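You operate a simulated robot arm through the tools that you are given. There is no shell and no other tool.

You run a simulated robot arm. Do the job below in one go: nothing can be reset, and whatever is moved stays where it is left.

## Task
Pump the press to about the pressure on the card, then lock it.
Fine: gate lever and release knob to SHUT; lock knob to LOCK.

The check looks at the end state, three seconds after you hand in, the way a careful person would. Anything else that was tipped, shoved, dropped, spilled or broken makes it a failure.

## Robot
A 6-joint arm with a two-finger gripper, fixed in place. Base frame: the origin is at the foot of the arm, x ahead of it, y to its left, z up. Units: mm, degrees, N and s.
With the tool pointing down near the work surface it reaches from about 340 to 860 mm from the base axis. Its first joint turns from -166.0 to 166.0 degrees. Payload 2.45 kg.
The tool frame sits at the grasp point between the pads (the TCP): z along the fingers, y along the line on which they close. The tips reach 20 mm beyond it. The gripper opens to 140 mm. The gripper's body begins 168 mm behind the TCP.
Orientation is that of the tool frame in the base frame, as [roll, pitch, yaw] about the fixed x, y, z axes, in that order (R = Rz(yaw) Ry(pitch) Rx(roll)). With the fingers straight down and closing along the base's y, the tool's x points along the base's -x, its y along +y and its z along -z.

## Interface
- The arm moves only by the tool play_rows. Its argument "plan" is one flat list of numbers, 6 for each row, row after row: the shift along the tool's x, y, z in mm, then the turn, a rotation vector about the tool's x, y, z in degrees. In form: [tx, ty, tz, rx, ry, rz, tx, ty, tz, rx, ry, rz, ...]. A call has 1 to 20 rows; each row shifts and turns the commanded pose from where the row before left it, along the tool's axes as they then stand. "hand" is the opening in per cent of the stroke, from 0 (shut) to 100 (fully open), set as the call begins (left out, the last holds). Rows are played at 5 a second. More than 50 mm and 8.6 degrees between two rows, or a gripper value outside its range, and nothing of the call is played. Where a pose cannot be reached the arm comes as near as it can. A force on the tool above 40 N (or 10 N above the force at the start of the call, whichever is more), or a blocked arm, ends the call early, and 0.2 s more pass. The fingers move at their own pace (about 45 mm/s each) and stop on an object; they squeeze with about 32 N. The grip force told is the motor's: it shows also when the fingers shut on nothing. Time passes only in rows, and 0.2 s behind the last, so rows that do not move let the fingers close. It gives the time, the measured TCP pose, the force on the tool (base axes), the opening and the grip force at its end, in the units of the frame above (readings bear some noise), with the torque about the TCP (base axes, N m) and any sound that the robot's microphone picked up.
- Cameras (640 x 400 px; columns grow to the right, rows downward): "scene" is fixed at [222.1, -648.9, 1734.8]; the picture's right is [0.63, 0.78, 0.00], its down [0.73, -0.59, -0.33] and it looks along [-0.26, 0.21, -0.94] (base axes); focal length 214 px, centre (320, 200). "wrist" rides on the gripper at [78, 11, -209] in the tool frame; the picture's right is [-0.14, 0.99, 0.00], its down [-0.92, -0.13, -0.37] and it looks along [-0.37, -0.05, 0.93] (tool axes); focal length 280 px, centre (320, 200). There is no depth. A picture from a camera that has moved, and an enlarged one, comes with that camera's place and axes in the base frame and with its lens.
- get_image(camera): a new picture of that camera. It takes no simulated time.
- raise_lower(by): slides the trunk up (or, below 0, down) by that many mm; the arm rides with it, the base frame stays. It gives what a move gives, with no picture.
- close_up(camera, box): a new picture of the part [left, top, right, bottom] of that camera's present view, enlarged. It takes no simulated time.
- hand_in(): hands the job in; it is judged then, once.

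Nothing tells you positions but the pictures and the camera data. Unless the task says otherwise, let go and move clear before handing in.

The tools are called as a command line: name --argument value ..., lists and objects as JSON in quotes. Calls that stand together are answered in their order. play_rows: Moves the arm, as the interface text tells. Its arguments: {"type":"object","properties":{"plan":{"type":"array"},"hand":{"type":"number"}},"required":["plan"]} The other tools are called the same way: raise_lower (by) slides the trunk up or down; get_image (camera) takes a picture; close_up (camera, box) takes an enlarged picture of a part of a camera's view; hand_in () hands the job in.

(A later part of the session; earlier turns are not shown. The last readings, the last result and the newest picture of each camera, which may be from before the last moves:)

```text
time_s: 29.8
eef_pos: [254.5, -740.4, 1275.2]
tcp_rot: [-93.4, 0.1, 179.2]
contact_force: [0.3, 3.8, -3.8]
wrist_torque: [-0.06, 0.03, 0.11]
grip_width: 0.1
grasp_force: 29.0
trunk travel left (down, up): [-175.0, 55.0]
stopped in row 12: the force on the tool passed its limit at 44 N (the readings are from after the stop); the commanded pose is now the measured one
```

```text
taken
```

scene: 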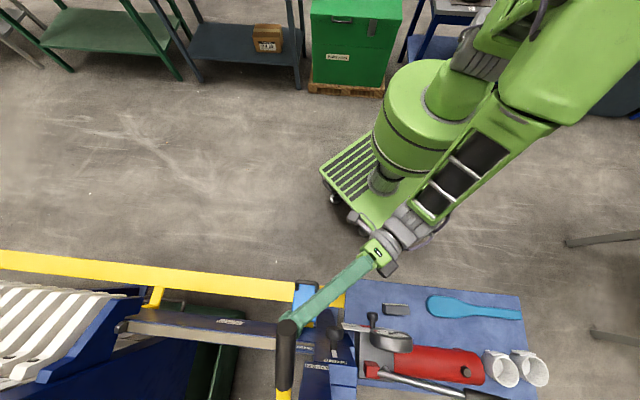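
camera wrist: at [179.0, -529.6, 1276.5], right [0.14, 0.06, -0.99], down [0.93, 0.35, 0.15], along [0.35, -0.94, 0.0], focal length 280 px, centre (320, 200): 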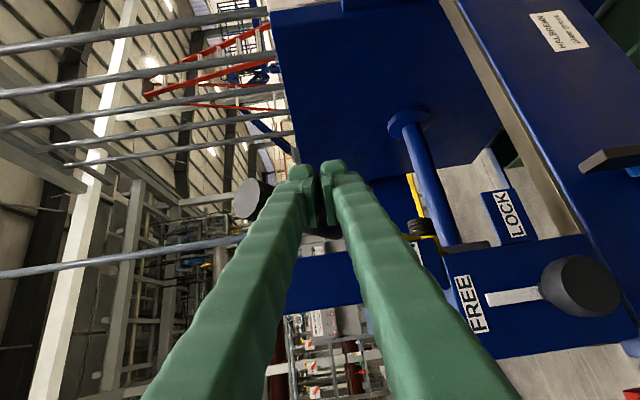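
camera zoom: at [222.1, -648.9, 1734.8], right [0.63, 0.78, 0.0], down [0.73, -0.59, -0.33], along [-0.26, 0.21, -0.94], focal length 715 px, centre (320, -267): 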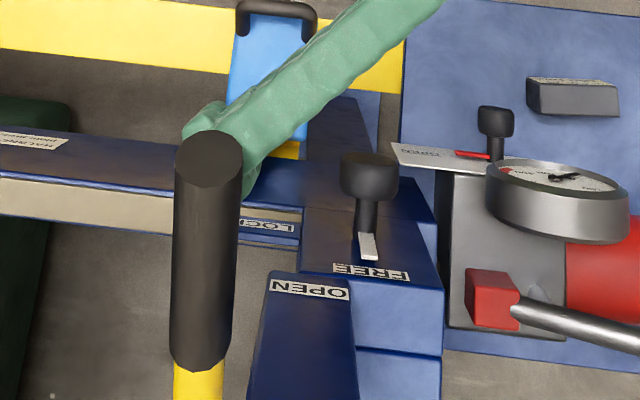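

One row was over the 50 mm step limit, so I'll resend with smaller steps.

play_rows --plan '[0, 20, 0, 0, 0, 0, 0, 0, -40, 0, 0, 0, 0, 0, -40, 0, 0, 0, 0, 0, -40, 3, 0, 0, -40, 0, -28, 0, 0, 0, -40, 0, -28, 0, 0, 0, -40, 0, -28, 0, 0, 0, -36, 0, -28, 0, 0, 0, 0, 42, -10, 0, 0, 0, 0, 45, -10, 0, 0, 0, 0, 45, 0, 0, 0, 0, 0, 45, 0, 0, 0, 0, 0, 45, 0, 0, 0, 0, 0, 45, 0, 0, 0, 0, 0, 0, 0, 0, -8, 0, 0, 0, 0, 0, -8, 0, 0, 0, 0, 0, -8, 0, 0, 0, 0, 0, -6, 0]'

get_image --camera "wrist"

get_image --camera "scene"

```text
time_s: 33.6
eef_pos: [418.0, -488.0, 998.1]
tcp_rot: [-90.4, 0.3, -151.3]
contact_force: [0.2, 0.8, -0.1]
wrist_torque: [-0.01, -0.01, 0.02]
grip_width: 0.0
grasp_force: 29.5
out of reach, approached as far as the arm can: row 18
trunk travel left (down, up): [-175.0, 55.0]
```

```text
taken
camera wrist: at [248.6, -341.2, 986.7], right [0.12, 0.07, -0.99], down [0.63, 0.76, 0.14], along [0.77, -0.64, 0.05], focal length 280 px, centre (320, 200)
```

wrist: 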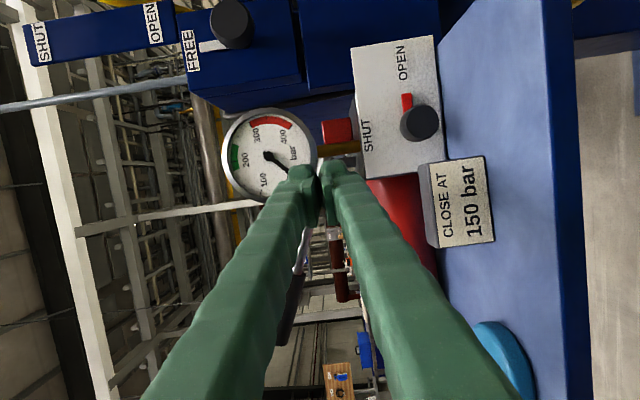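

```text
taken
```

scene: 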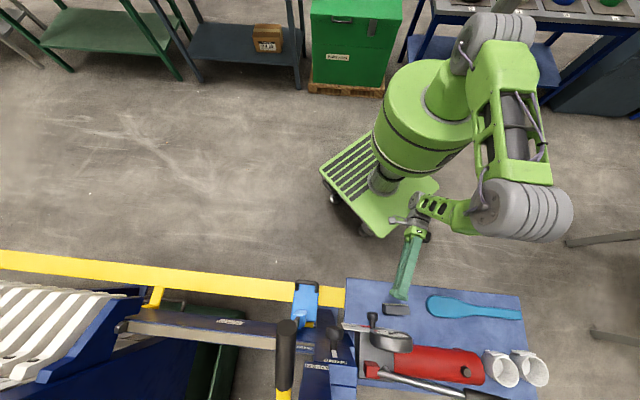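

This view is nearly square-on to the plate. The card says CLOSE AT 150 bar. Zooming in.

close_up --camera "wrist" --box '[330, 20, 510, 260]'

close_up --camera "wrist" --box '[200, 80, 340, 220]'

close_up --camera "wrist" --box '[0, 0, 300, 120]'

```text
1.67 times, centred on (420, 140) of wrist
camera zoom: at [248.6, -341.2, 986.7], right [0.12, 0.07, -0.99], down [0.63, 0.76, 0.14], along [0.77, -0.64, 0.05], focal length 467 px, centre (153, 300)
```

zoom: 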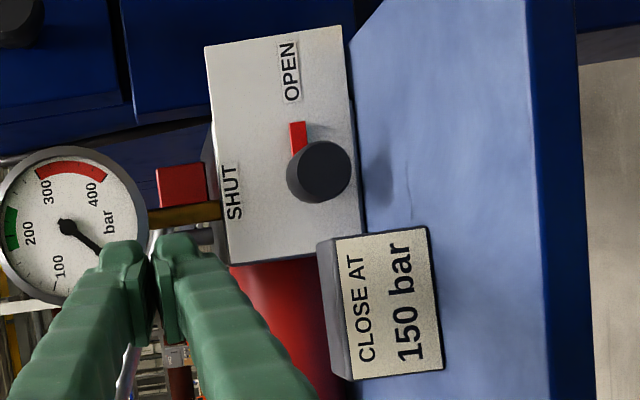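

```text
2.86 times, centred on (270, 150) of wrist
camera zoom: at [248.6, -341.2, 986.7], right [0.12, 0.07, -0.99], down [0.63, 0.76, 0.14], along [0.77, -0.64, 0.05], focal length 801 px, centre (463, 343)
```

zoom: 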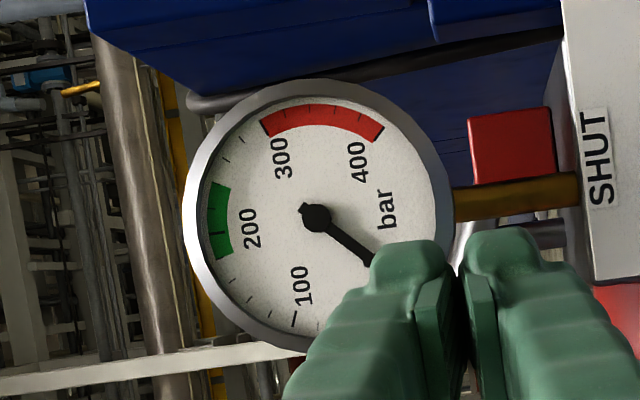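

```text
2.13 times, centred on (150, 60) of wrist
camera zoom: at [248.6, -341.2, 986.7], right [0.12, 0.07, -0.99], down [0.63, 0.76, 0.14], along [0.77, -0.64, 0.05], focal length 598 px, centre (683, 499)
```

zoom: 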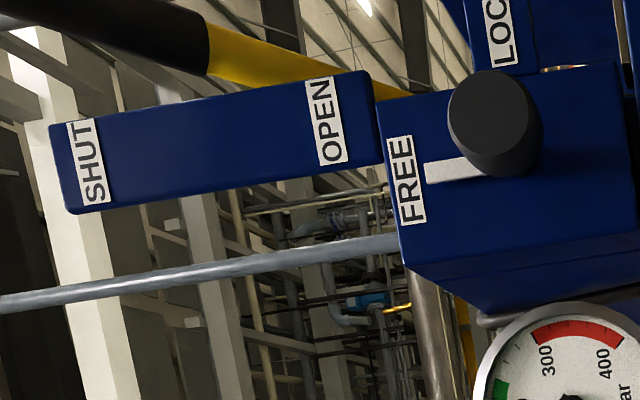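

The release knob needs a 90° counter-clockwise turn as seen from the robot. The card and table crowd it from the front, so I'll grip it from above-front, with the gauge behind the hand, and turn it in bites. First I rise and reorient the tool to point steeply down with the camera on the robot side.

play_rows --plan '[0, -40, -10, 0, 0, 0, 0, -42, -10, 0, 0, 0, 0, -42, 0, 0, 0, 0, 0, -42, 0, 0, 0, 0, 0, -42, 0, 0, 0, 0, 0, -42, 0, 0, 0, 0, 0, 0, 0, -7.8, 0, 0, 0, 0, 0, -7.8, 0, 0, 0, 0, 0, -7.8, 0, 0, 0, 0, 0, -7.8, 0, 0, 0, 0, 0, -7.8, 0, 0, 0, 0, 0, -7.8, 0, 0, 0, 0, 0, -7.8, 0, 0, 0, 0, 0, -7.8, 0, 0, 0, 0, 0, -7.8, 0, 0]'

play_rows --plan '[0, 0, 0, 0, 0, 8.2, 0, 0, 0, 0, 0, 8.2, 0, 0, 0, 0, 0, 8.2, 0, 0, 0, 0, 0, 8.2, 0, 0, 0, 0, 0, 8.2, 0, 0, 0, 0, 0, 8.2, 0, 0, 0, 0, 0, 8.2, 0, 0, 0, 0, 0, 8.2, 0, 0, 0, 0, 0, 8.2, 0, 0, 0, 0, 0, 8.2, 0, 0, 0, 0, 0, 8, 0, 0, 0, 0, 0, 0]' --hand 60

get_image --camera "wrist"

get_image --camera "scene"

```text
time_s: 36.8
eef_pos: [412.1, -506.5, 1241.4]
tcp_rot: [-145.7, -3.4, -153.8]
contact_force: [-1.0, -0.6, -0.2]
wrist_torque: [-0.01, -0.01, -0.01]
grip_width: 0.0
grasp_force: 29.2
out of reach, approached as far as the arm can: row 1, 6, 7, 13, 14, 15
trunk travel left (down, up): [-175.0, 55.0]
```

```text
time_s: 39.4
eef_pos: [412.9, -506.5, 1242.0]
tcp_rot: [-176.1, 34.3, 118.3]
contact_force: [-0.3, -0.7, 0.1]
wrist_torque: [0.0, 0.03, 0.01]
grip_width: 84.0
grasp_force: 0.0
trunk travel left (down, up): [-175.0, 55.0]
```

```text
taken
camera wrist: at [348.6, -334.2, 1369.4], right [0.94, 0.33, 0.02], down [0.17, -0.53, 0.83], along [0.29, -0.78, -0.56], focal length 280 px, centre (320, 200)
```

wrist: 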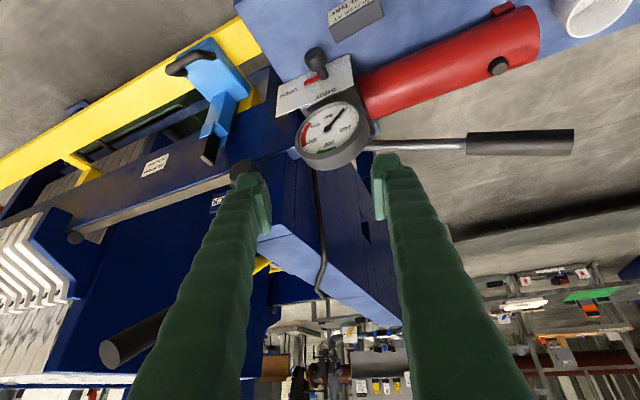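

```text
taken
```

scene: 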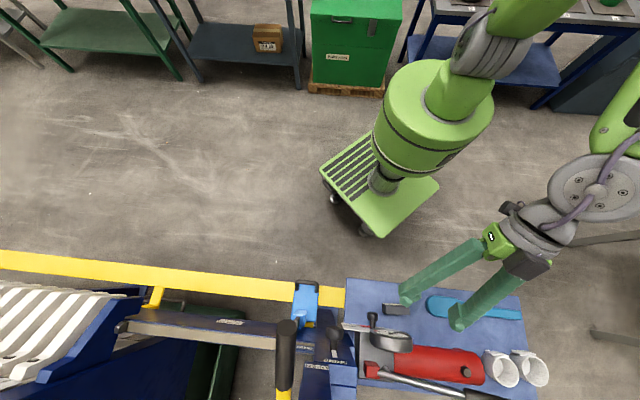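

The orientation is nearly what I need. I'll take close-ups of the knob and card from here to refine their positions.

close_up --camera "wrist" --box '[260, 0, 420, 100]'

close_up --camera "wrist" --box '[200, 80, 400, 240]'

```text
4.00 times, centred on (340, 50) of wrist
camera zoom: at [348.6, -334.2, 1369.4], right [0.94, 0.33, 0.02], down [0.17, -0.53, 0.83], along [0.29, -0.78, -0.56], focal length 1122 px, centre (240, 800)
```

zoom: 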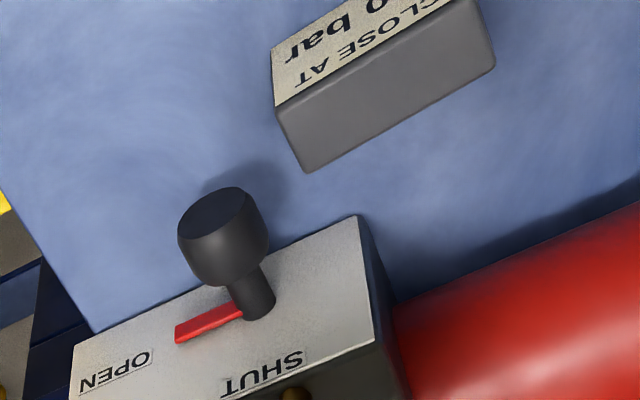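

```text
2.50 times, centred on (300, 160) of wrist
camera zoom: at [348.6, -334.2, 1369.4], right [0.94, 0.33, 0.02], down [0.17, -0.53, 0.83], along [0.29, -0.78, -0.56], focal length 701 px, centre (370, 300)
```

zoom: 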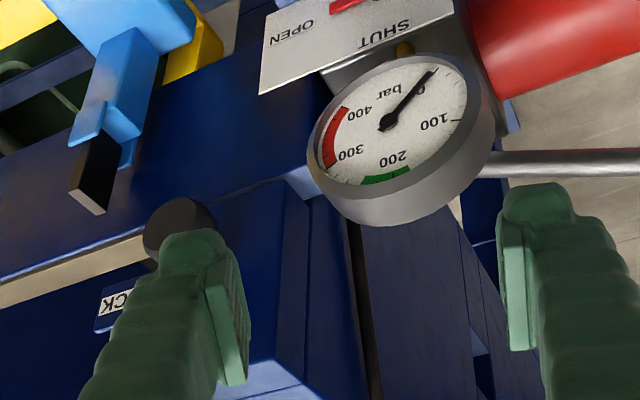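

Positions are now well refined: the knob face is at about (437,-585,884) and its axis points along yaw -44°. I'll align the fingers, move to a pre-grasp point 150 mm up the approach line, and narrow the opening so I miss the card.

play_rows --plan '[0, 0, 0, -0.84, 1.3, -7.1, 0, 0, 0, -0.84, 1.3, -7.1, 0, 0, 0, -0.84, 1.3, -7.1, 17.3, 7.2, 40, 0, 0, 0, 17.3, 7.2, 40, 0, 0, 0, 17.3, 7.2, 40, 0, 0, 0, 17.3, 7.2, 40, 0, 0, 0, 17.3, 7.2, 40, 0, 0, 0, 0, 0, 0, 0, 0, 0]' --hand 40

get_image --camera "wrist"

get_image --camera "scene"

```text
time_s: 41.4
eef_pos: [417.0, -524.7, 1024.1]
tcp_rot: [-166.2, 27.0, 142.2]
contact_force: [-0.7, -0.7, -0.1]
wrist_torque: [0.03, 0.01, -0.01]
grip_width: 55.9
grasp_force: 0.0
trunk travel left (down, up): [-175.0, 55.0]
```

```text
taken
camera wrist: at [327.5, -379.6, 1166.4], right [0.77, 0.62, -0.15], down [0.49, -0.42, 0.76], along [0.41, -0.66, -0.63], focal length 280 px, centre (320, 200)
```

wrist: 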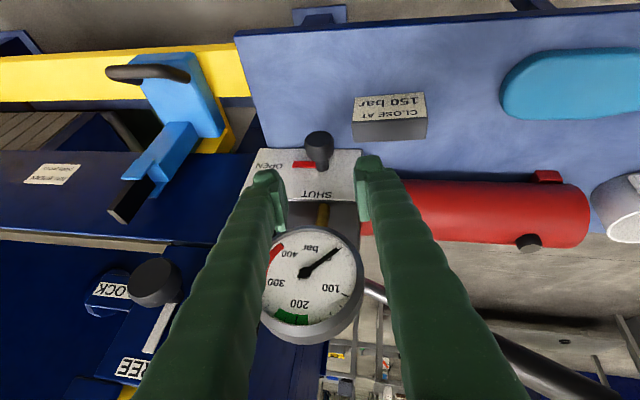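

```text
taken
```

scene: 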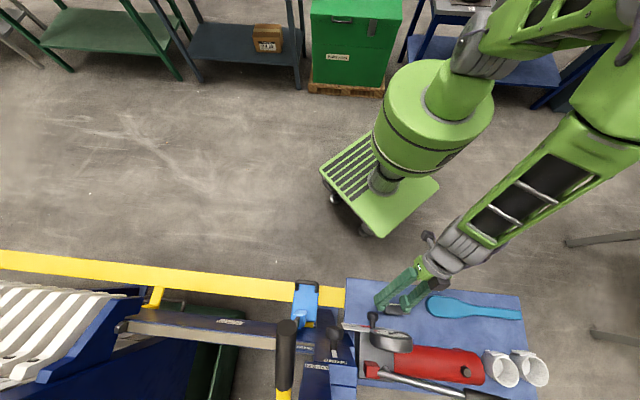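

Everything is aligned. I'll advance 100 mm along the tool axis and check.

play_rows --plan '[0, 0, 25, 0, 0, 0, 0, 0, 25, 0, 0, 0, 0, 0, 25, 0, 0, 0, 0, 0, 25, 0, 0, 0, 0, 0, 0, 0, 0, 0]'

get_image --camera "wrist"

close_up --camera "wrist" --box '[230, 80, 430, 230]'

```text
time_s: 42.6
eef_pos: [437.3, -571.3, 936.1]
tcp_rot: [-166.3, 27.0, 142.3]
contact_force: [1.0, -0.9, 0.0]
wrist_torque: [0.01, 0.0, -0.02]
grip_width: 56.2
grasp_force: 0.0
trunk travel left (down, up): [-175.0, 55.0]
```

```text
taken
camera wrist: at [347.7, -426.0, 1078.4], right [0.77, 0.62, -0.15], down [0.49, -0.42, 0.76], along [0.41, -0.66, -0.63], focal length 280 px, centre (320, 200)
```

wrist: 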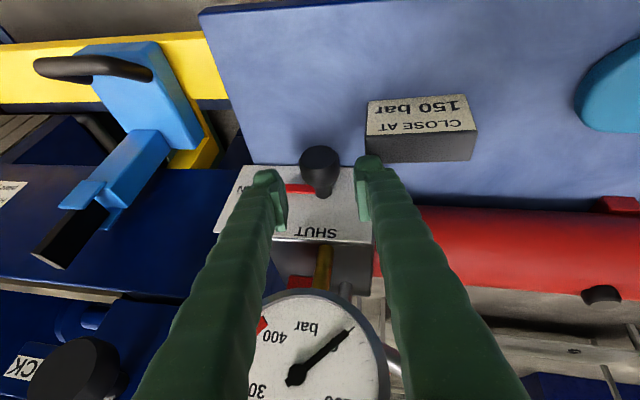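

```text
2.67 times, centred on (330, 155) of wrist
camera zoom: at [347.7, -426.0, 1078.4], right [0.77, 0.62, -0.15], down [0.49, -0.42, 0.76], along [0.41, -0.66, -0.63], focal length 748 px, centre (293, 320)
```

zoom: 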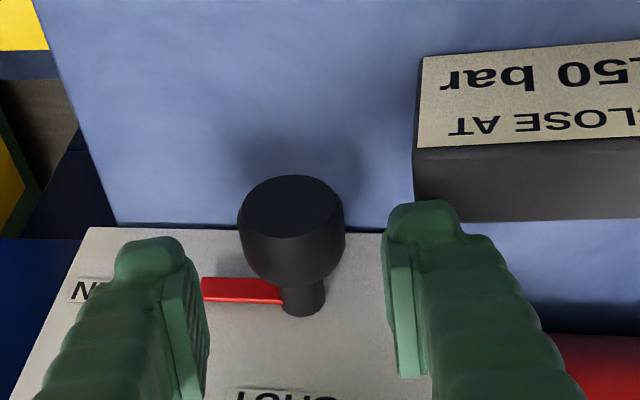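

The knob is centred and the card is close to one finger. I'll bias 4 mm away from the card and advance slowly.

play_rows --plan '[0, -4, 0, 0, 0, 0, 0, 0, 12, 0, 0, 0, 0, 0, 12, 0, 0, 0, 0, 0, 12, 0, 0, 0, 0, 0, 0, 0, 0, 0]'

close_up --camera "wrist" --box '[230, 80, 430, 230]'

close_up --camera "scene" --box '[330, 270, 450, 360]'

```text
time_s: 43.6
eef_pos: [447.9, -599.2, 918.2]
tcp_rot: [-165.7, 28.4, 142.4]
contact_force: [4.1, -4.0, 18.3]
wrist_torque: [0.72, -0.57, -0.24]
grip_width: 54.6
grasp_force: 0.1
trunk travel left (down, up): [-175.0, 55.0]
stopped in row 4: the force on the tool passed its limit at 47 N (the readings are from after the stop); the commanded pose is now the measured one
```

```text
2.67 times, centred on (330, 155) of wrist
camera zoom: at [357.2, -450.1, 1056.3], right [0.77, 0.61, -0.15], down [0.48, -0.41, 0.78], along [0.42, -0.68, -0.61], focal length 748 px, centre (293, 320)
```

zoom: 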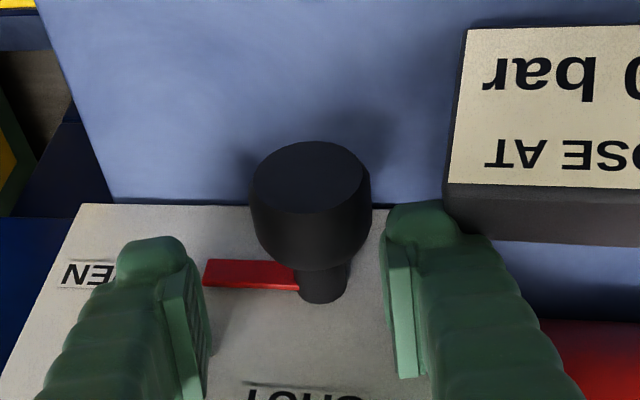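

```text
4.44 times, centred on (390, 315) of scene
camera zoom: at [222.1, -648.9, 1734.8], right [0.63, 0.78, 0.0], down [0.73, -0.59, -0.33], along [-0.26, 0.21, -0.94], focal length 953 px, centre (9, -311)
```

zoom: 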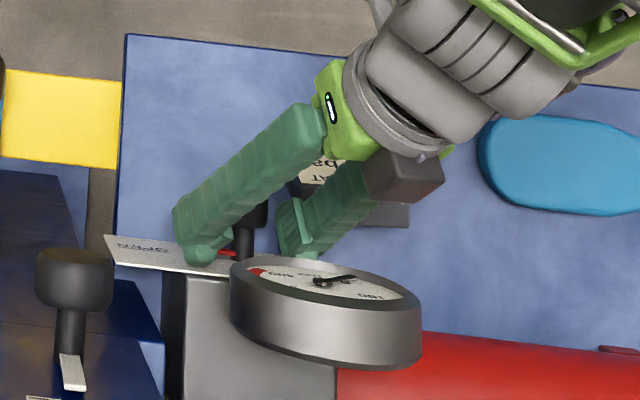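

Contact at 47 N, and it looks like the card-side finger touched the card block. I'll back straight out and check the card hasn't moved.

play_rows --plan '[0, 0, -10, 0, 0, 0, 0, 0, -20, 0, 0, 0, 0, 0, -30, 0, 0, 0, 0, 0, -30, 0, 0, 0, 0, 0, 0, 0, 0, 0]'

get_image --camera "wrist"

close_up --camera "scene" --box '[330, 270, 450, 360]'

```text
time_s: 44.8
eef_pos: [425.8, -552.6, 991.6]
tcp_rot: [-165.9, 27.9, 142.3]
contact_force: [0.0, 0.3, -0.2]
wrist_torque: [-0.01, 0.0, 0.03]
grip_width: 55.9
grasp_force: 0.1
trunk travel left (down, up): [-175.0, 55.0]
```

```text
taken
camera wrist: at [336.1, -404.6, 1131.1], right [0.77, 0.62, -0.15], down [0.48, -0.41, 0.77], along [0.42, -0.67, -0.62], focal length 280 px, centre (320, 200)
```

wrist: 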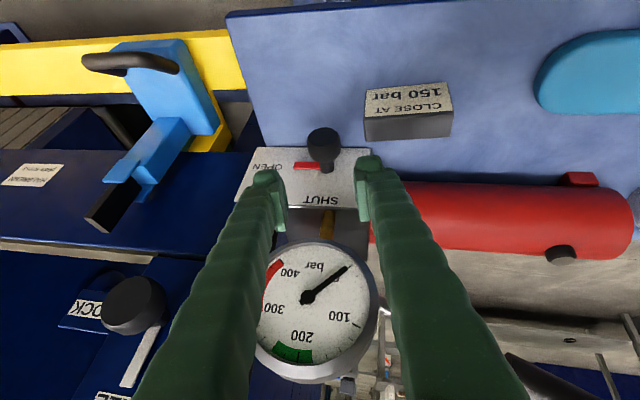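

```text
4.44 times, centred on (390, 315) of scene
camera zoom: at [222.1, -648.9, 1734.8], right [0.63, 0.78, 0.0], down [0.73, -0.59, -0.33], along [-0.26, 0.21, -0.94], focal length 953 px, centre (9, -311)
```

zoom: 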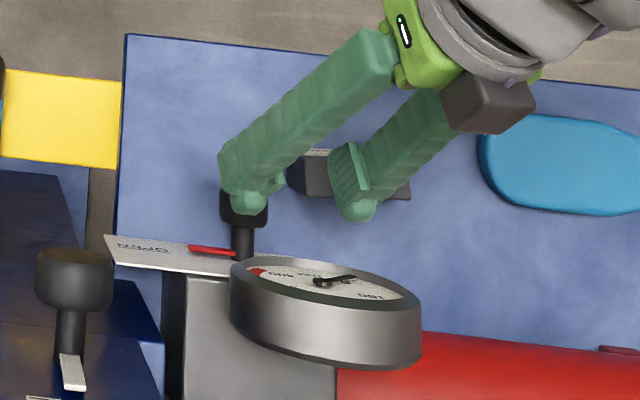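

close_up --camera "wrist" --box '[290, 60, 470, 180]'

```text
3.33 times, centred on (380, 120) of wrist
camera zoom: at [336.1, -404.6, 1131.1], right [0.77, 0.62, -0.15], down [0.48, -0.41, 0.77], along [0.42, -0.67, -0.62], focal length 935 px, centre (120, 467)
```

zoom: 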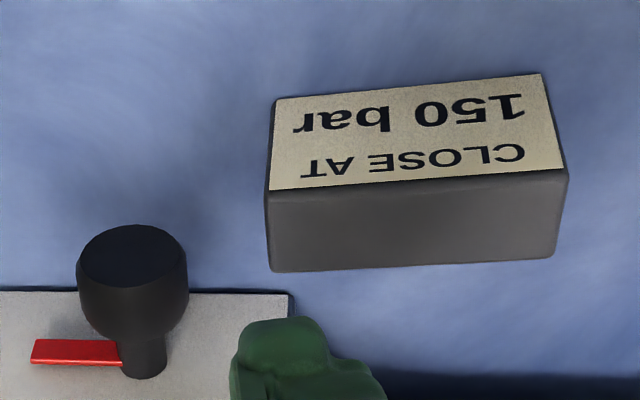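

The card appears to be in place (within about 2 mm). Before choosing another approach, I'll look at the real finger shape from the scene camera.

close_up --camera "scene" --box '[350, 220, 450, 330]'

close_up --camera "wrist" --box '[220, 140, 440, 260]'

```text
3.64 times, centred on (400, 275) of scene
camera zoom: at [222.1, -648.9, 1734.8], right [0.63, 0.78, 0.0], down [0.73, -0.59, -0.33], along [-0.26, 0.21, -0.94], focal length 780 px, centre (29, -73)
```

zoom: 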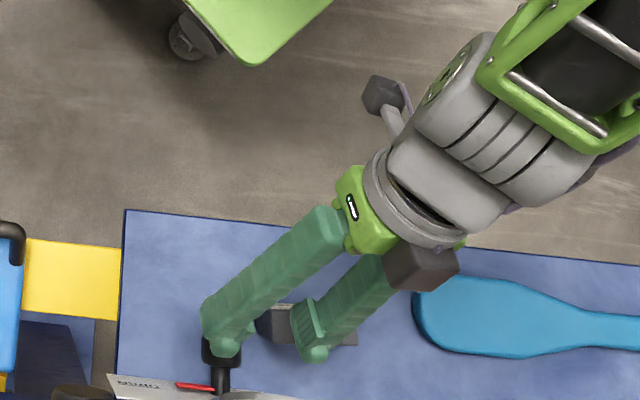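

```text
2.91 times, centred on (330, 200) of wrist
camera zoom: at [336.1, -404.6, 1131.1], right [0.77, 0.62, -0.15], down [0.48, -0.41, 0.77], along [0.42, -0.67, -0.62], focal length 816 px, centre (291, 200)
```

zoom: 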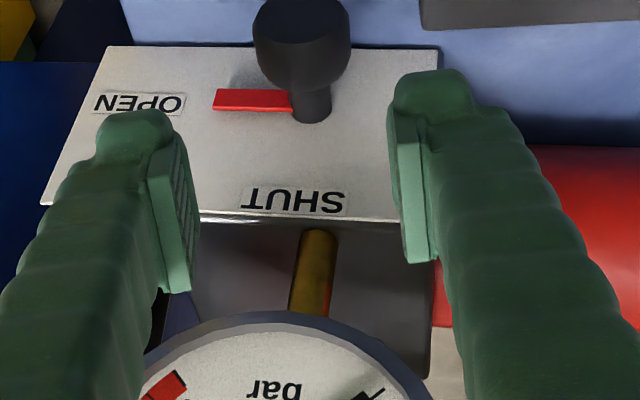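

The fingers are bulkier than I assumed, so gripping the knob beside the card is too tight. I'll try turning the knob by laying the closed fingers on top of it and rolling it: the top moves left for counter-clockwise. That only touches the knob.

play_rows --plan '[0, 0, -15, 0, 0, 0, 0, 0, 0, 1.48, -6.16, 3.45, 0, 0, 0, 1.48, -6.16, 3.45, 0, 0, 0, 1.48, -6.16, 3.45, 0, 0, 0, 1.48, -6.16, 3.45, 0, 0, 0, 1.48, -6.16, 3.45, 0, 0, 0, 1.48, -6.16, 3.45, 0, 0, 0, 1.48, -6.16, 3.45, 0, 0, 0, 0, 0, 0]' --hand 0

get_image --camera "wrist"

get_image --camera "scene"

```text
time_s: 46.4
eef_pos: [460.1, -551.7, 1018.5]
tcp_rot: [-163.7, 62.5, 131.5]
contact_force: [-5.4, 17.5, 13.1]
wrist_torque: [-0.3, -0.21, 0.27]
grip_width: 0.0
grasp_force: 29.7
out of reach, approached as far as the arm can: row 3, 4, 5, 6, 7
trunk travel left (down, up): [-175.0, 55.0]
stopped in row 7: the force on the tool passed its limit at 84 N (the readings are from after the stop); the commanded pose is now the measured one
```

```text
taken
camera wrist: at [372.7, -347.5, 1040.5], right [0.92, 0.4, -0.01], down [0.04, -0.07, 1.0], along [0.4, -0.91, -0.08], focal length 280 px, centre (320, 200)
```

wrist: 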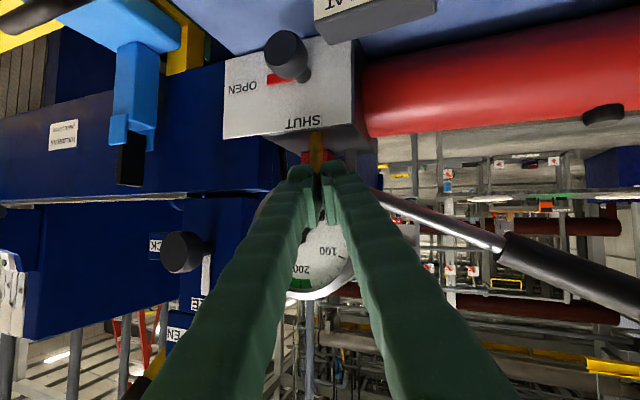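

```text
taken
```

scene: 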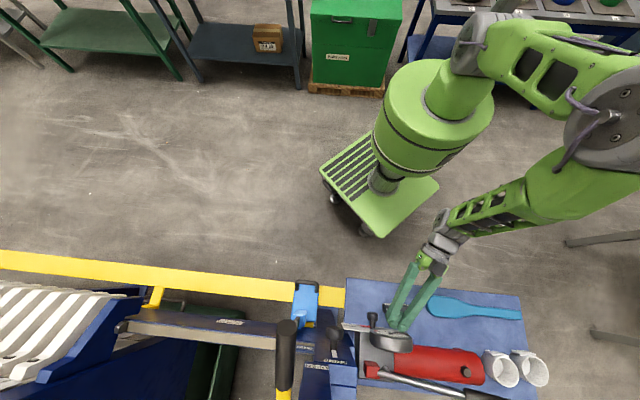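

The reorientation drifted and the fingers bumped near the gauge. I'll retreat straight back immediately and inspect.

play_rows --plan '[0, 0, -15, 0, 0, 0, 0, 0, -30, 0, 0, 0, 0, 0, -30, 0, 0, 0, 0, 0, 0, 0, 0, 0]'

get_image --camera "wrist"

close_up --camera "scene" --box '[330, 270, 450, 360]'

```text
time_s: 47.4
eef_pos: [445.2, -509.4, 1062.8]
tcp_rot: [-161.9, 61.7, 133.0]
contact_force: [0.1, 0.5, 0.1]
wrist_torque: [0.0, 0.0, -0.01]
grip_width: 0.1
grasp_force: 29.5
out of reach, approached as far as the arm can: row 2, 3
trunk travel left (down, up): [-175.0, 55.0]
```

```text
taken
camera wrist: at [358.6, -304.8, 1085.9], right [0.92, 0.4, -0.03], down [0.06, -0.07, 1.0], along [0.39, -0.92, -0.09], focal length 280 px, centre (320, 200)
```

wrist: 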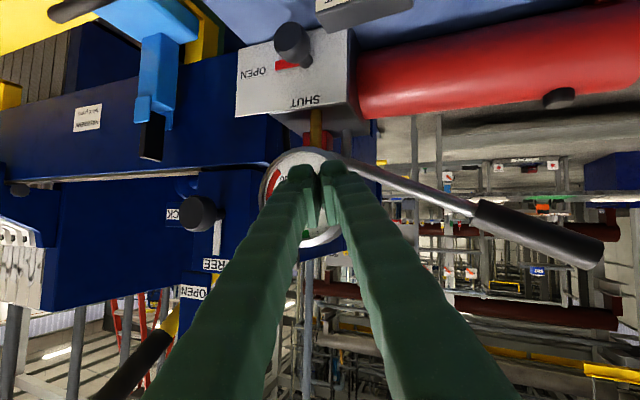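

```text
4.44 times, centred on (390, 315) of scene
camera zoom: at [222.1, -648.9, 1734.8], right [0.63, 0.78, 0.0], down [0.73, -0.59, -0.33], along [-0.26, 0.21, -0.94], focal length 953 px, centre (9, -311)
```

zoom: 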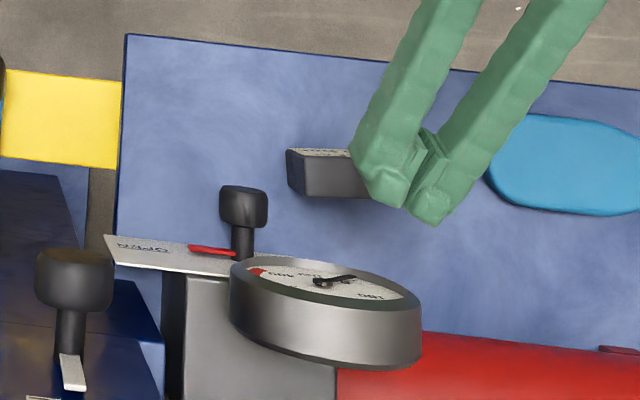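

The gauge and card look unchanged. I'll roll the hand back to the camera-right attitude, which I know is comfortable to reach, while well clear of everything.

play_rows --plan '[0, 0, 0, 0, 0, -8.2, 0, 0, 0, 0, 0, -8.2, 0, 0, 0, 0, 0, -8.2, 0, 0, 0, 0, 0, -8.2, 0, 0, 0, 0, 0, -8.2, 0, 0, 0, 0, 0, -8.2, 0, 0, 0, 0, 0, -8.2, 0, 0, 0, 0, 0, -8.2, 0, 0, 0, 0, 0, -8.2, 0, 0, 0, 0, 0, -8.2, 0, 0, 0, 0, 0, -8, 0, 0, 0, 0, 0, 0]'

get_image --camera "wrist"

```text
time_s: 50.0
eef_pos: [446.5, -509.0, 1063.1]
tcp_rot: [-116.7, -7.5, -153.2]
contact_force: [0.2, -0.2, -0.7]
wrist_torque: [0.0, 0.0, 0.05]
grip_width: 0.2
grasp_force: 29.6
trunk travel left (down, up): [-175.0, 55.0]
```

```text
taken
camera wrist: at [301.0, -368.6, 1156.0], right [-0.18, 0.41, -0.9], down [0.72, 0.67, 0.16], along [0.67, -0.62, -0.42], focal length 280 px, centre (320, 200)
```

wrist: 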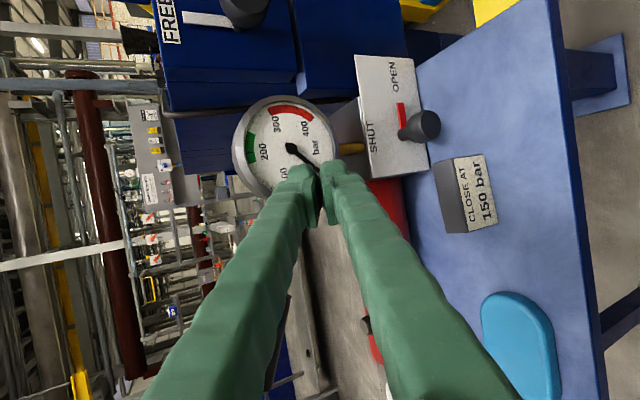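

This attitude works. Now to come in under the gauge, with the closed fingers hovering above the top of the release knob.

play_rows --plan '[0, 0, 0, 0, 0, 8.4, 35.4, -4.75, 9.5, 0, 0, 0, 35.4, -4.75, 9.5, 0, 0, 0, 0, 30.7, 15.3, 0, 0, 0, 0, 30.7, 15.3, 0, 0, 0, 0, 30.7, 15.3, 0, 0, 0, 0, 0, 0, 0, 0, 0]'

get_image --camera "wrist"

```text
time_s: 51.6
eef_pos: [411.6, -542.2, 961.5]
tcp_rot: [-116.3, -0.1, -157.3]
contact_force: [0.4, 0.4, 0.1]
wrist_torque: [0.01, 0.0, 0.01]
grip_width: 0.0
grasp_force: 29.9
out of reach, approached as far as the arm can: row 3, 4
trunk travel left (down, up): [-175.0, 55.0]
```

```text
taken
camera wrist: at [266.6, -395.2, 1043.3], right [-0.04, 0.46, -0.89], down [0.75, 0.61, 0.28], along [0.66, -0.65, -0.37], focal length 280 px, centre (320, 200)
```

wrist: 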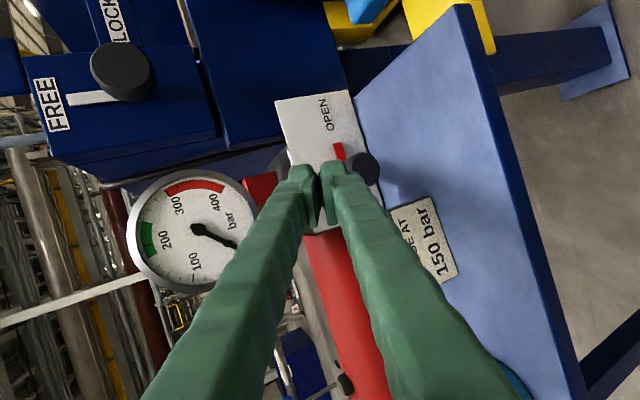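

play_rows --plan '[0, 0, 0, 0, 3.6, 1.8, -1.4, -6, 15.7, 0, 0, 0, -1.4, -6, 15.7, 0, 0, 0, -1.4, -6, 15.7, 0, 0, 0, -1.4, -6, 15.7, 0, 0, 0, 0, 0, 0, 0, 0, 0]'

get_image --camera "wrist"

close_up --camera "scene" --box '[330, 270, 450, 360]'

```text
time_s: 53.0
eef_pos: [436.8, -604.6, 954.5]
tcp_rot: [-116.5, 0.1, -161.0]
contact_force: [-0.2, -0.1, 0.1]
wrist_torque: [0.02, -0.01, -0.01]
grip_width: 0.3
grasp_force: 29.7
trunk travel left (down, up): [-175.0, 55.0]
```

```text
taken
camera wrist: at [301.1, -449.3, 1037.4], right [-0.01, 0.46, -0.89], down [0.78, 0.56, 0.28], along [0.63, -0.69, -0.37], focal length 280 px, centre (320, 200)
```

wrist: 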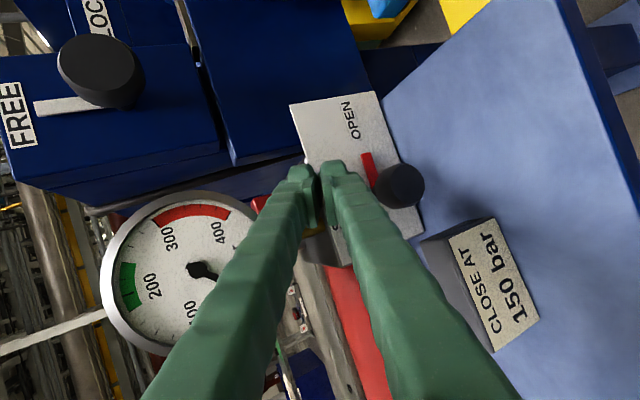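

```text
4.44 times, centred on (390, 315) of scene
camera zoom: at [222.1, -648.9, 1734.8], right [0.63, 0.78, 0.0], down [0.73, -0.59, -0.33], along [-0.26, 0.21, -0.94], focal length 953 px, centre (9, -311)
```

zoom: 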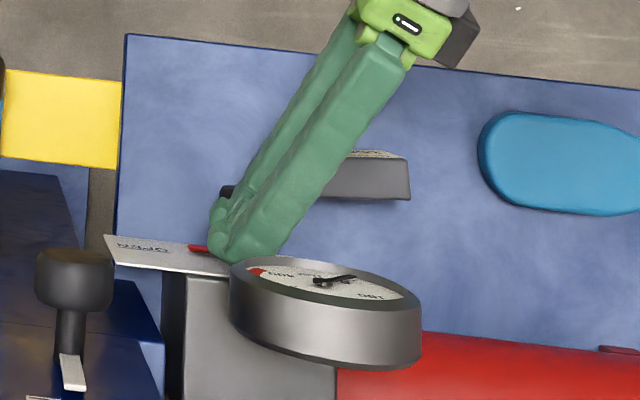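

In position above the knob. Lowering gently to find contact.

play_rows --plan '[0, 9, 4.4, 0, 0, 0, 0, 4.5, 2.2, 0, 0, 0, 0, 0, 0, 0, 0, 0]'

play_rows --plan '[0, 2.7, 1.3, 0, 0, 0, 0, 2.7, 1.3, 0, 0, 0, 0, 0, 0, 0, 0, 0]'

close_up --camera "wrist" --box '[260, 80, 480, 260]'

```text
time_s: 53.8
eef_pos: [437.0, -605.4, 940.0]
tcp_rot: [-116.4, 0.1, -160.8]
contact_force: [-0.5, 0.1, -0.1]
wrist_torque: [0.01, 0.01, -0.01]
grip_width: 0.0
grasp_force: 29.3
trunk travel left (down, up): [-175.0, 55.0]
```

```text
time_s: 54.6
eef_pos: [437.2, -604.9, 934.8]
tcp_rot: [-116.3, 0.2, -160.9]
contact_force: [0.1, 0.8, -0.4]
wrist_torque: [-0.01, -0.03, 0.03]
grip_width: 0.1
grasp_force: 28.6
trunk travel left (down, up): [-175.0, 55.0]
```

```text
2.22 times, centred on (370, 170) of wrist
camera zoom: at [300.9, -449.3, 1016.7], right [-0.01, 0.46, -0.89], down [0.78, 0.56, 0.28], along [0.63, -0.69, -0.37], focal length 623 px, centre (209, 267)
```

zoom: 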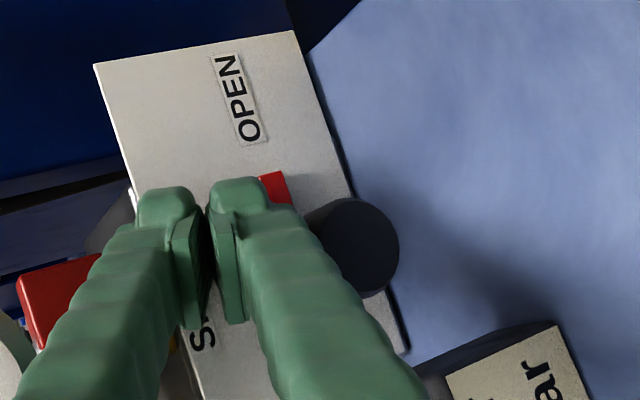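

play_rows --plan '[0, 2.7, 1.3, 0, 0, 0, 0, 2.7, 1.3, 0, 0, 0, 0, 0, 0, 0, 0, 0]'

play_rows --plan '[0, 1.8, 0.9, 0, 0, 0, 0, 0, 0, 0, 0, 0]'

play_rows --plan '[0, 1.8, 0.9, 0, 0, 0, 0, 0, 0, 0, 0, 0]'

```text
time_s: 55.4
eef_pos: [436.9, -604.4, 928.8]
tcp_rot: [-116.3, 0.2, -160.8]
contact_force: [-0.1, -0.8, 7.7]
wrist_torque: [-0.03, -0.02, 0.01]
grip_width: 0.1
grasp_force: 28.6
trunk travel left (down, up): [-175.0, 55.0]
```

```text
time_s: 56.0
eef_pos: [436.8, -604.7, 930.9]
tcp_rot: [-116.1, 0.2, -160.9]
contact_force: [-2.7, -0.3, 21.7]
wrist_torque: [0.15, -0.14, 0.0]
grip_width: 0.1
grasp_force: 28.7
trunk travel left (down, up): [-175.0, 55.0]
```

```text
time_s: 56.6
eef_pos: [437.6, -605.3, 929.1]
tcp_rot: [-115.6, 0.3, -161.0]
contact_force: [-3.2, -2.2, 39.3]
wrist_torque: [0.16, -0.25, -0.01]
grip_width: 0.0
grasp_force: 29.3
trunk travel left (down, up): [-175.0, 55.0]
```

Firm contact on top of the knob, about 39 N. Now I drag left along the panel to roll the knob counter-clockwise.

play_rows --plan '[-3.56, 0.8, -1.63, 0, 0, 0, -3.56, 0.8, -1.63, 0, 0, 0, 0, 0, 0, 0, 0, 0]'

close_up --camera "wrist" --box '[260, 80, 480, 260]'

```text
time_s: 57.4
eef_pos: [443.2, -600.2, 929.7]
tcp_rot: [-115.6, 0.3, -161.0]
contact_force: [-10.3, -12.5, 42.4]
wrist_torque: [-0.29, 0.23, -0.07]
grip_width: 0.0
grasp_force: 28.9
trunk travel left (down, up): [-175.0, 55.0]
```

```text
2.22 times, centred on (370, 170) of wrist
camera zoom: at [306.1, -443.5, 1009.7], right [-0.01, 0.45, -0.89], down [0.78, 0.56, 0.28], along [0.63, -0.69, -0.35], focal length 623 px, centre (209, 267)
```

zoom: 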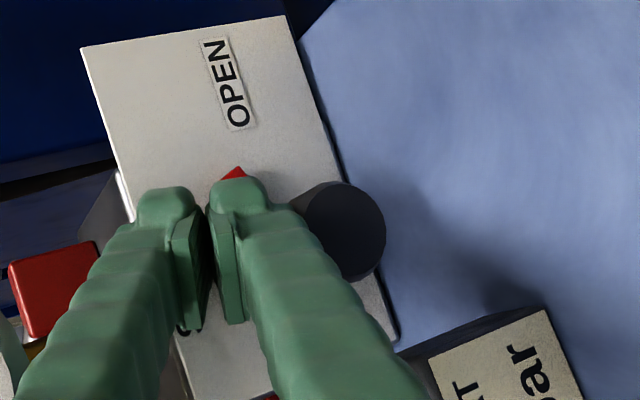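

It works: the pointer is swinging up. I'll keep dragging.

play_rows --plan '[-3.56, 0.8, -1.63, 0, 0, 0, -3.56, 0.8, -1.63, 0, 0, 0, -3.56, 0.8, -1.63, 0, 0, 0, 0, 0, 0, 0, 0, 0]'

close_up --camera "wrist" --box '[260, 80, 480, 260]'

```text
time_s: 58.4
eef_pos: [453.8, -590.2, 929.9]
tcp_rot: [-115.7, 0.3, -160.7]
contact_force: [6.5, 0.7, 41.3]
wrist_torque: [-0.07, 0.11, 0.01]
grip_width: 0.0
grasp_force: 30.1
trunk travel left (down, up): [-175.0, 55.0]
```

```text
2.22 times, centred on (370, 170) of wrist
camera zoom: at [315.9, -434.3, 1010.0], right [-0.01, 0.45, -0.89], down [0.78, 0.56, 0.28], along [0.63, -0.69, -0.35], focal length 623 px, centre (209, 267)
```

zoom: 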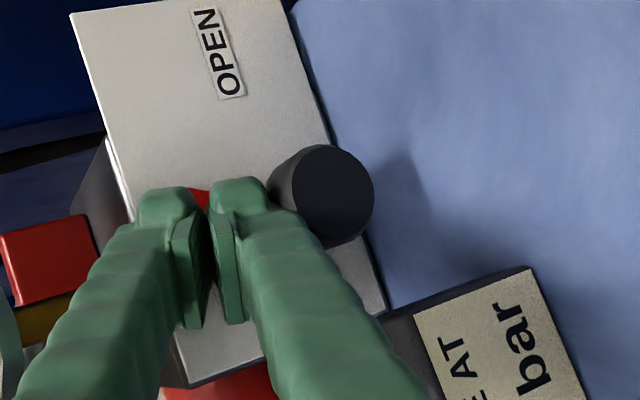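

play_rows --plan '[-3.56, 0.8, -1.63, 0, 0, 0, -3.56, 0.8, -1.63, 0, 0, 0, -2.7, 0.6, -1.2, 0, 0, 0, 0, 0, 0, 0, 0, 0]'

close_up --camera "wrist" --box '[260, 80, 480, 260]'

close_up --camera "scene" --box '[330, 270, 450, 360]'

```text
time_s: 59.4
eef_pos: [459.1, -584.2, 928.8]
tcp_rot: [-115.7, 0.2, -161.0]
contact_force: [-0.9, -11.0, 38.0]
wrist_torque: [-0.42, 0.56, 0.13]
grip_width: 0.2
grasp_force: 29.4
trunk travel left (down, up): [-175.0, 55.0]
```

```text
2.22 times, centred on (370, 170) of wrist
camera zoom: at [322.2, -427.4, 1009.2], right [-0.01, 0.45, -0.89], down [0.78, 0.56, 0.28], along [0.63, -0.69, -0.36], focal length 623 px, centre (209, 267)
```

zoom: 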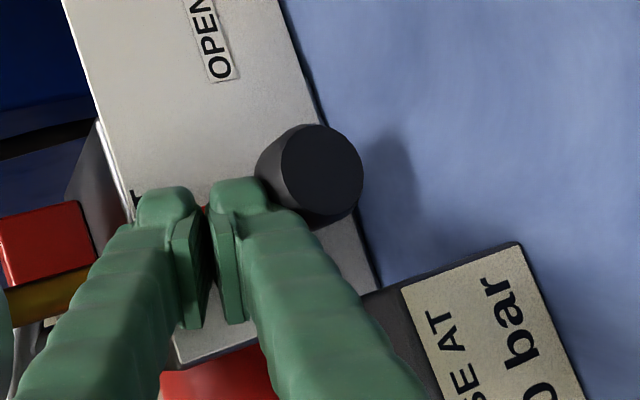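

```text
4.44 times, centred on (390, 315) of scene
camera zoom: at [222.1, -648.9, 1734.8], right [0.63, 0.78, 0.0], down [0.73, -0.59, -0.33], along [-0.26, 0.21, -0.94], focal length 953 px, centre (9, -311)
```

zoom: 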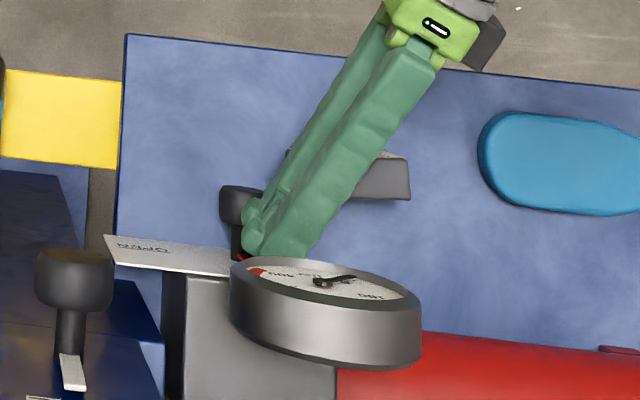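

I'll lift off and back up to see where the pointer ended.

play_rows --plan '[0, -9, -4.4, 0, 0, 0, 0, -9, -4.4, 0, 0, 0, 0, -5, -30, 0, 0, 0, 0, 0, -30, 0, 0, 0, 0, 0, 0, 0, 0, 0]'

get_image --camera "wrist"

close_up --camera "scene" --box '[330, 270, 450, 360]'

```text
time_s: 60.6
eef_pos: [441.7, -534.6, 976.0]
tcp_rot: [-116.5, 0.2, -160.9]
contact_force: [0.8, -0.8, 0.3]
wrist_torque: [-0.01, 0.0, -0.01]
grip_width: 0.0
grasp_force: 29.4
trunk travel left (down, up): [-175.0, 55.0]
```

```text
taken
camera wrist: at [306.1, -378.0, 1057.1], right [-0.01, 0.46, -0.89], down [0.78, 0.56, 0.28], along [0.62, -0.69, -0.37], focal length 280 px, centre (320, 200)
```

wrist: 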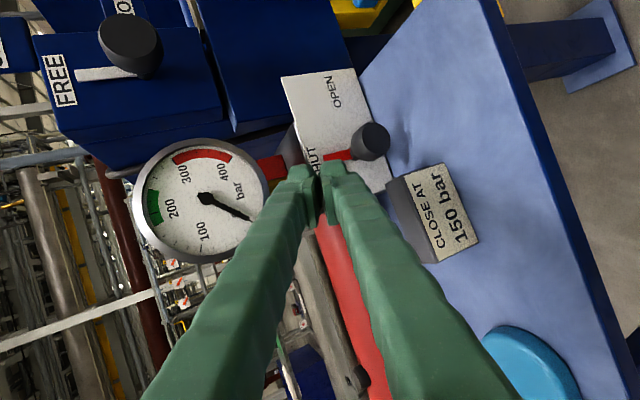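

```text
4.44 times, centred on (390, 315) of scene
camera zoom: at [222.1, -648.9, 1734.8], right [0.63, 0.78, 0.0], down [0.73, -0.59, -0.33], along [-0.26, 0.21, -0.94], focal length 953 px, centre (9, -311)
```

zoom: 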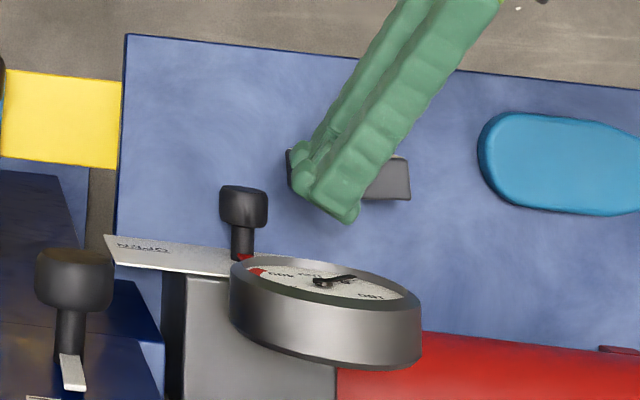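

The pointer now points towards SHUT. I'll shift for an unobstructed view to measure its angle.

play_rows --plan '[0, -30, 0, 0, 0, 0, 0, -30, 0, 0, 0, 0, 0, 0, 0, 0, 0, 0]'

get_image --camera "wrist"

close_up --camera "wrist" --box '[290, 60, 490, 260]'

```text
time_s: 61.4
eef_pos: [453.0, -559.1, 1027.4]
tcp_rot: [-116.5, 0.0, -161.0]
contact_force: [0.7, 0.4, -0.2]
wrist_torque: [0.01, -0.02, 0.0]
grip_width: 0.2
grasp_force: 29.6
trunk travel left (down, up): [-175.0, 55.0]
```

```text
taken
camera wrist: at [316.1, -402.6, 1110.2], right [-0.01, 0.46, -0.89], down [0.78, 0.56, 0.28], along [0.62, -0.69, -0.37], focal length 280 px, centre (320, 200)
```

wrist: 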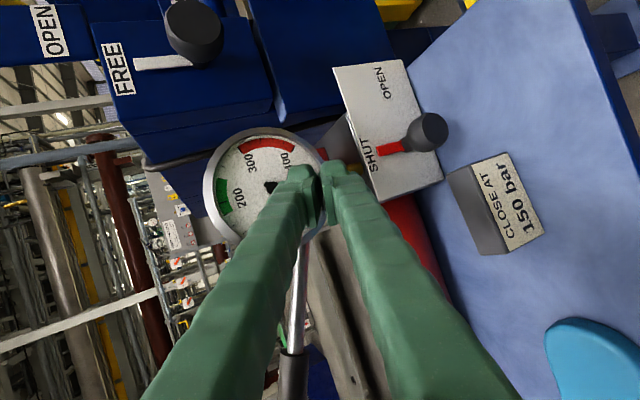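

```text
2.00 times, centred on (390, 160) of wrist
camera zoom: at [316.1, -402.6, 1110.2], right [-0.01, 0.46, -0.89], down [0.78, 0.56, 0.28], along [0.62, -0.69, -0.37], focal length 561 px, centre (180, 280)
```

zoom: 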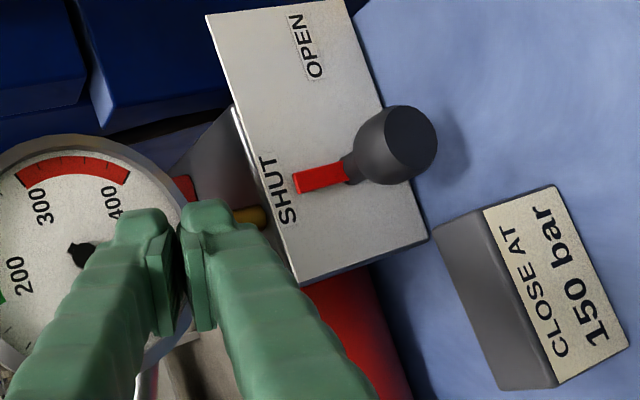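

The pointer is vertical to within a fraction of a degree, so the release is at SHUT. Now the pump handle: I'll rise and move over to view it.

play_rows --plan '[0, -33.6, -16.7, 0, 0, 0, 0, -33.6, -16.7, 0, 0, 0, 0, -33.6, -16.7, 0, 0, 0, 0, -33.6, -16.7, 0, 0, 0, -36.2, 6.6, -13.3, 0, 0, 0, -36.2, 6.6, -13.3, 0, 0, 0, -36.2, 6.6, -13.3, 0, 0, 0, -36.2, 6.6, -13.3, 0, 0, 0, -36.2, 6.6, -13.3, 0, 0, 0, 0, 0, 0, 0, -5.7, -2.8, 0, 0, 0, 0, -5.7, -2.8, 0, 0, 0, 0, -5.7, -2.8, 0, 0, 0, 0, 0, 0]'

get_image --camera "wrist"

get_image --camera "scene"

```text
time_s: 64.2
eef_pos: [596.7, -430.1, 1179.1]
tcp_rot: [-116.4, 0.2, -141.7]
contact_force: [0.4, -0.5, 0.3]
wrist_torque: [0.01, 0.02, 0.03]
grip_width: 0.0
grasp_force: 29.4
trunk travel left (down, up): [-175.0, 55.0]
```

```text
taken
camera wrist: at [416.8, -327.9, 1261.6], right [-0.16, 0.43, -0.89], down [0.55, 0.78, 0.28], along [0.82, -0.45, -0.37], focal length 280 px, centre (320, 200)
```

wrist: 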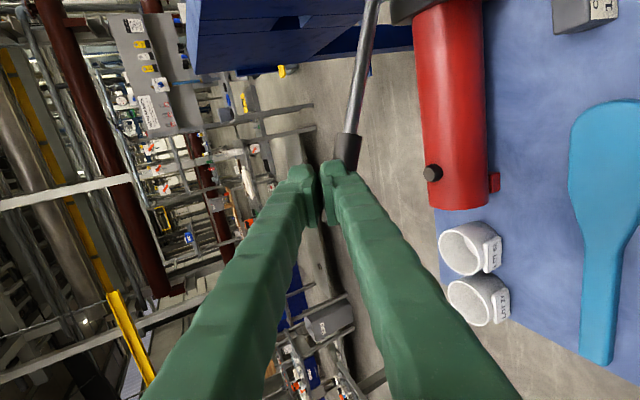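

```text
taken
```

scene: 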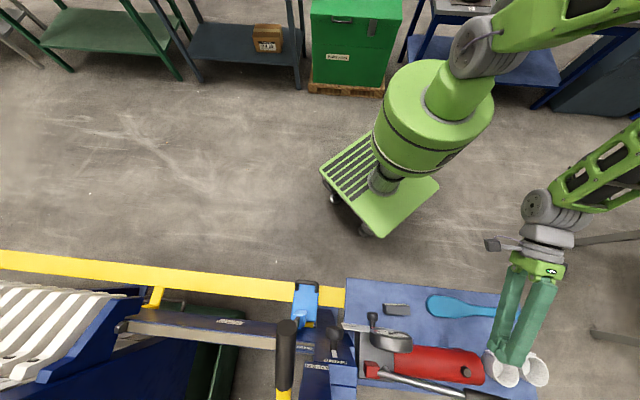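

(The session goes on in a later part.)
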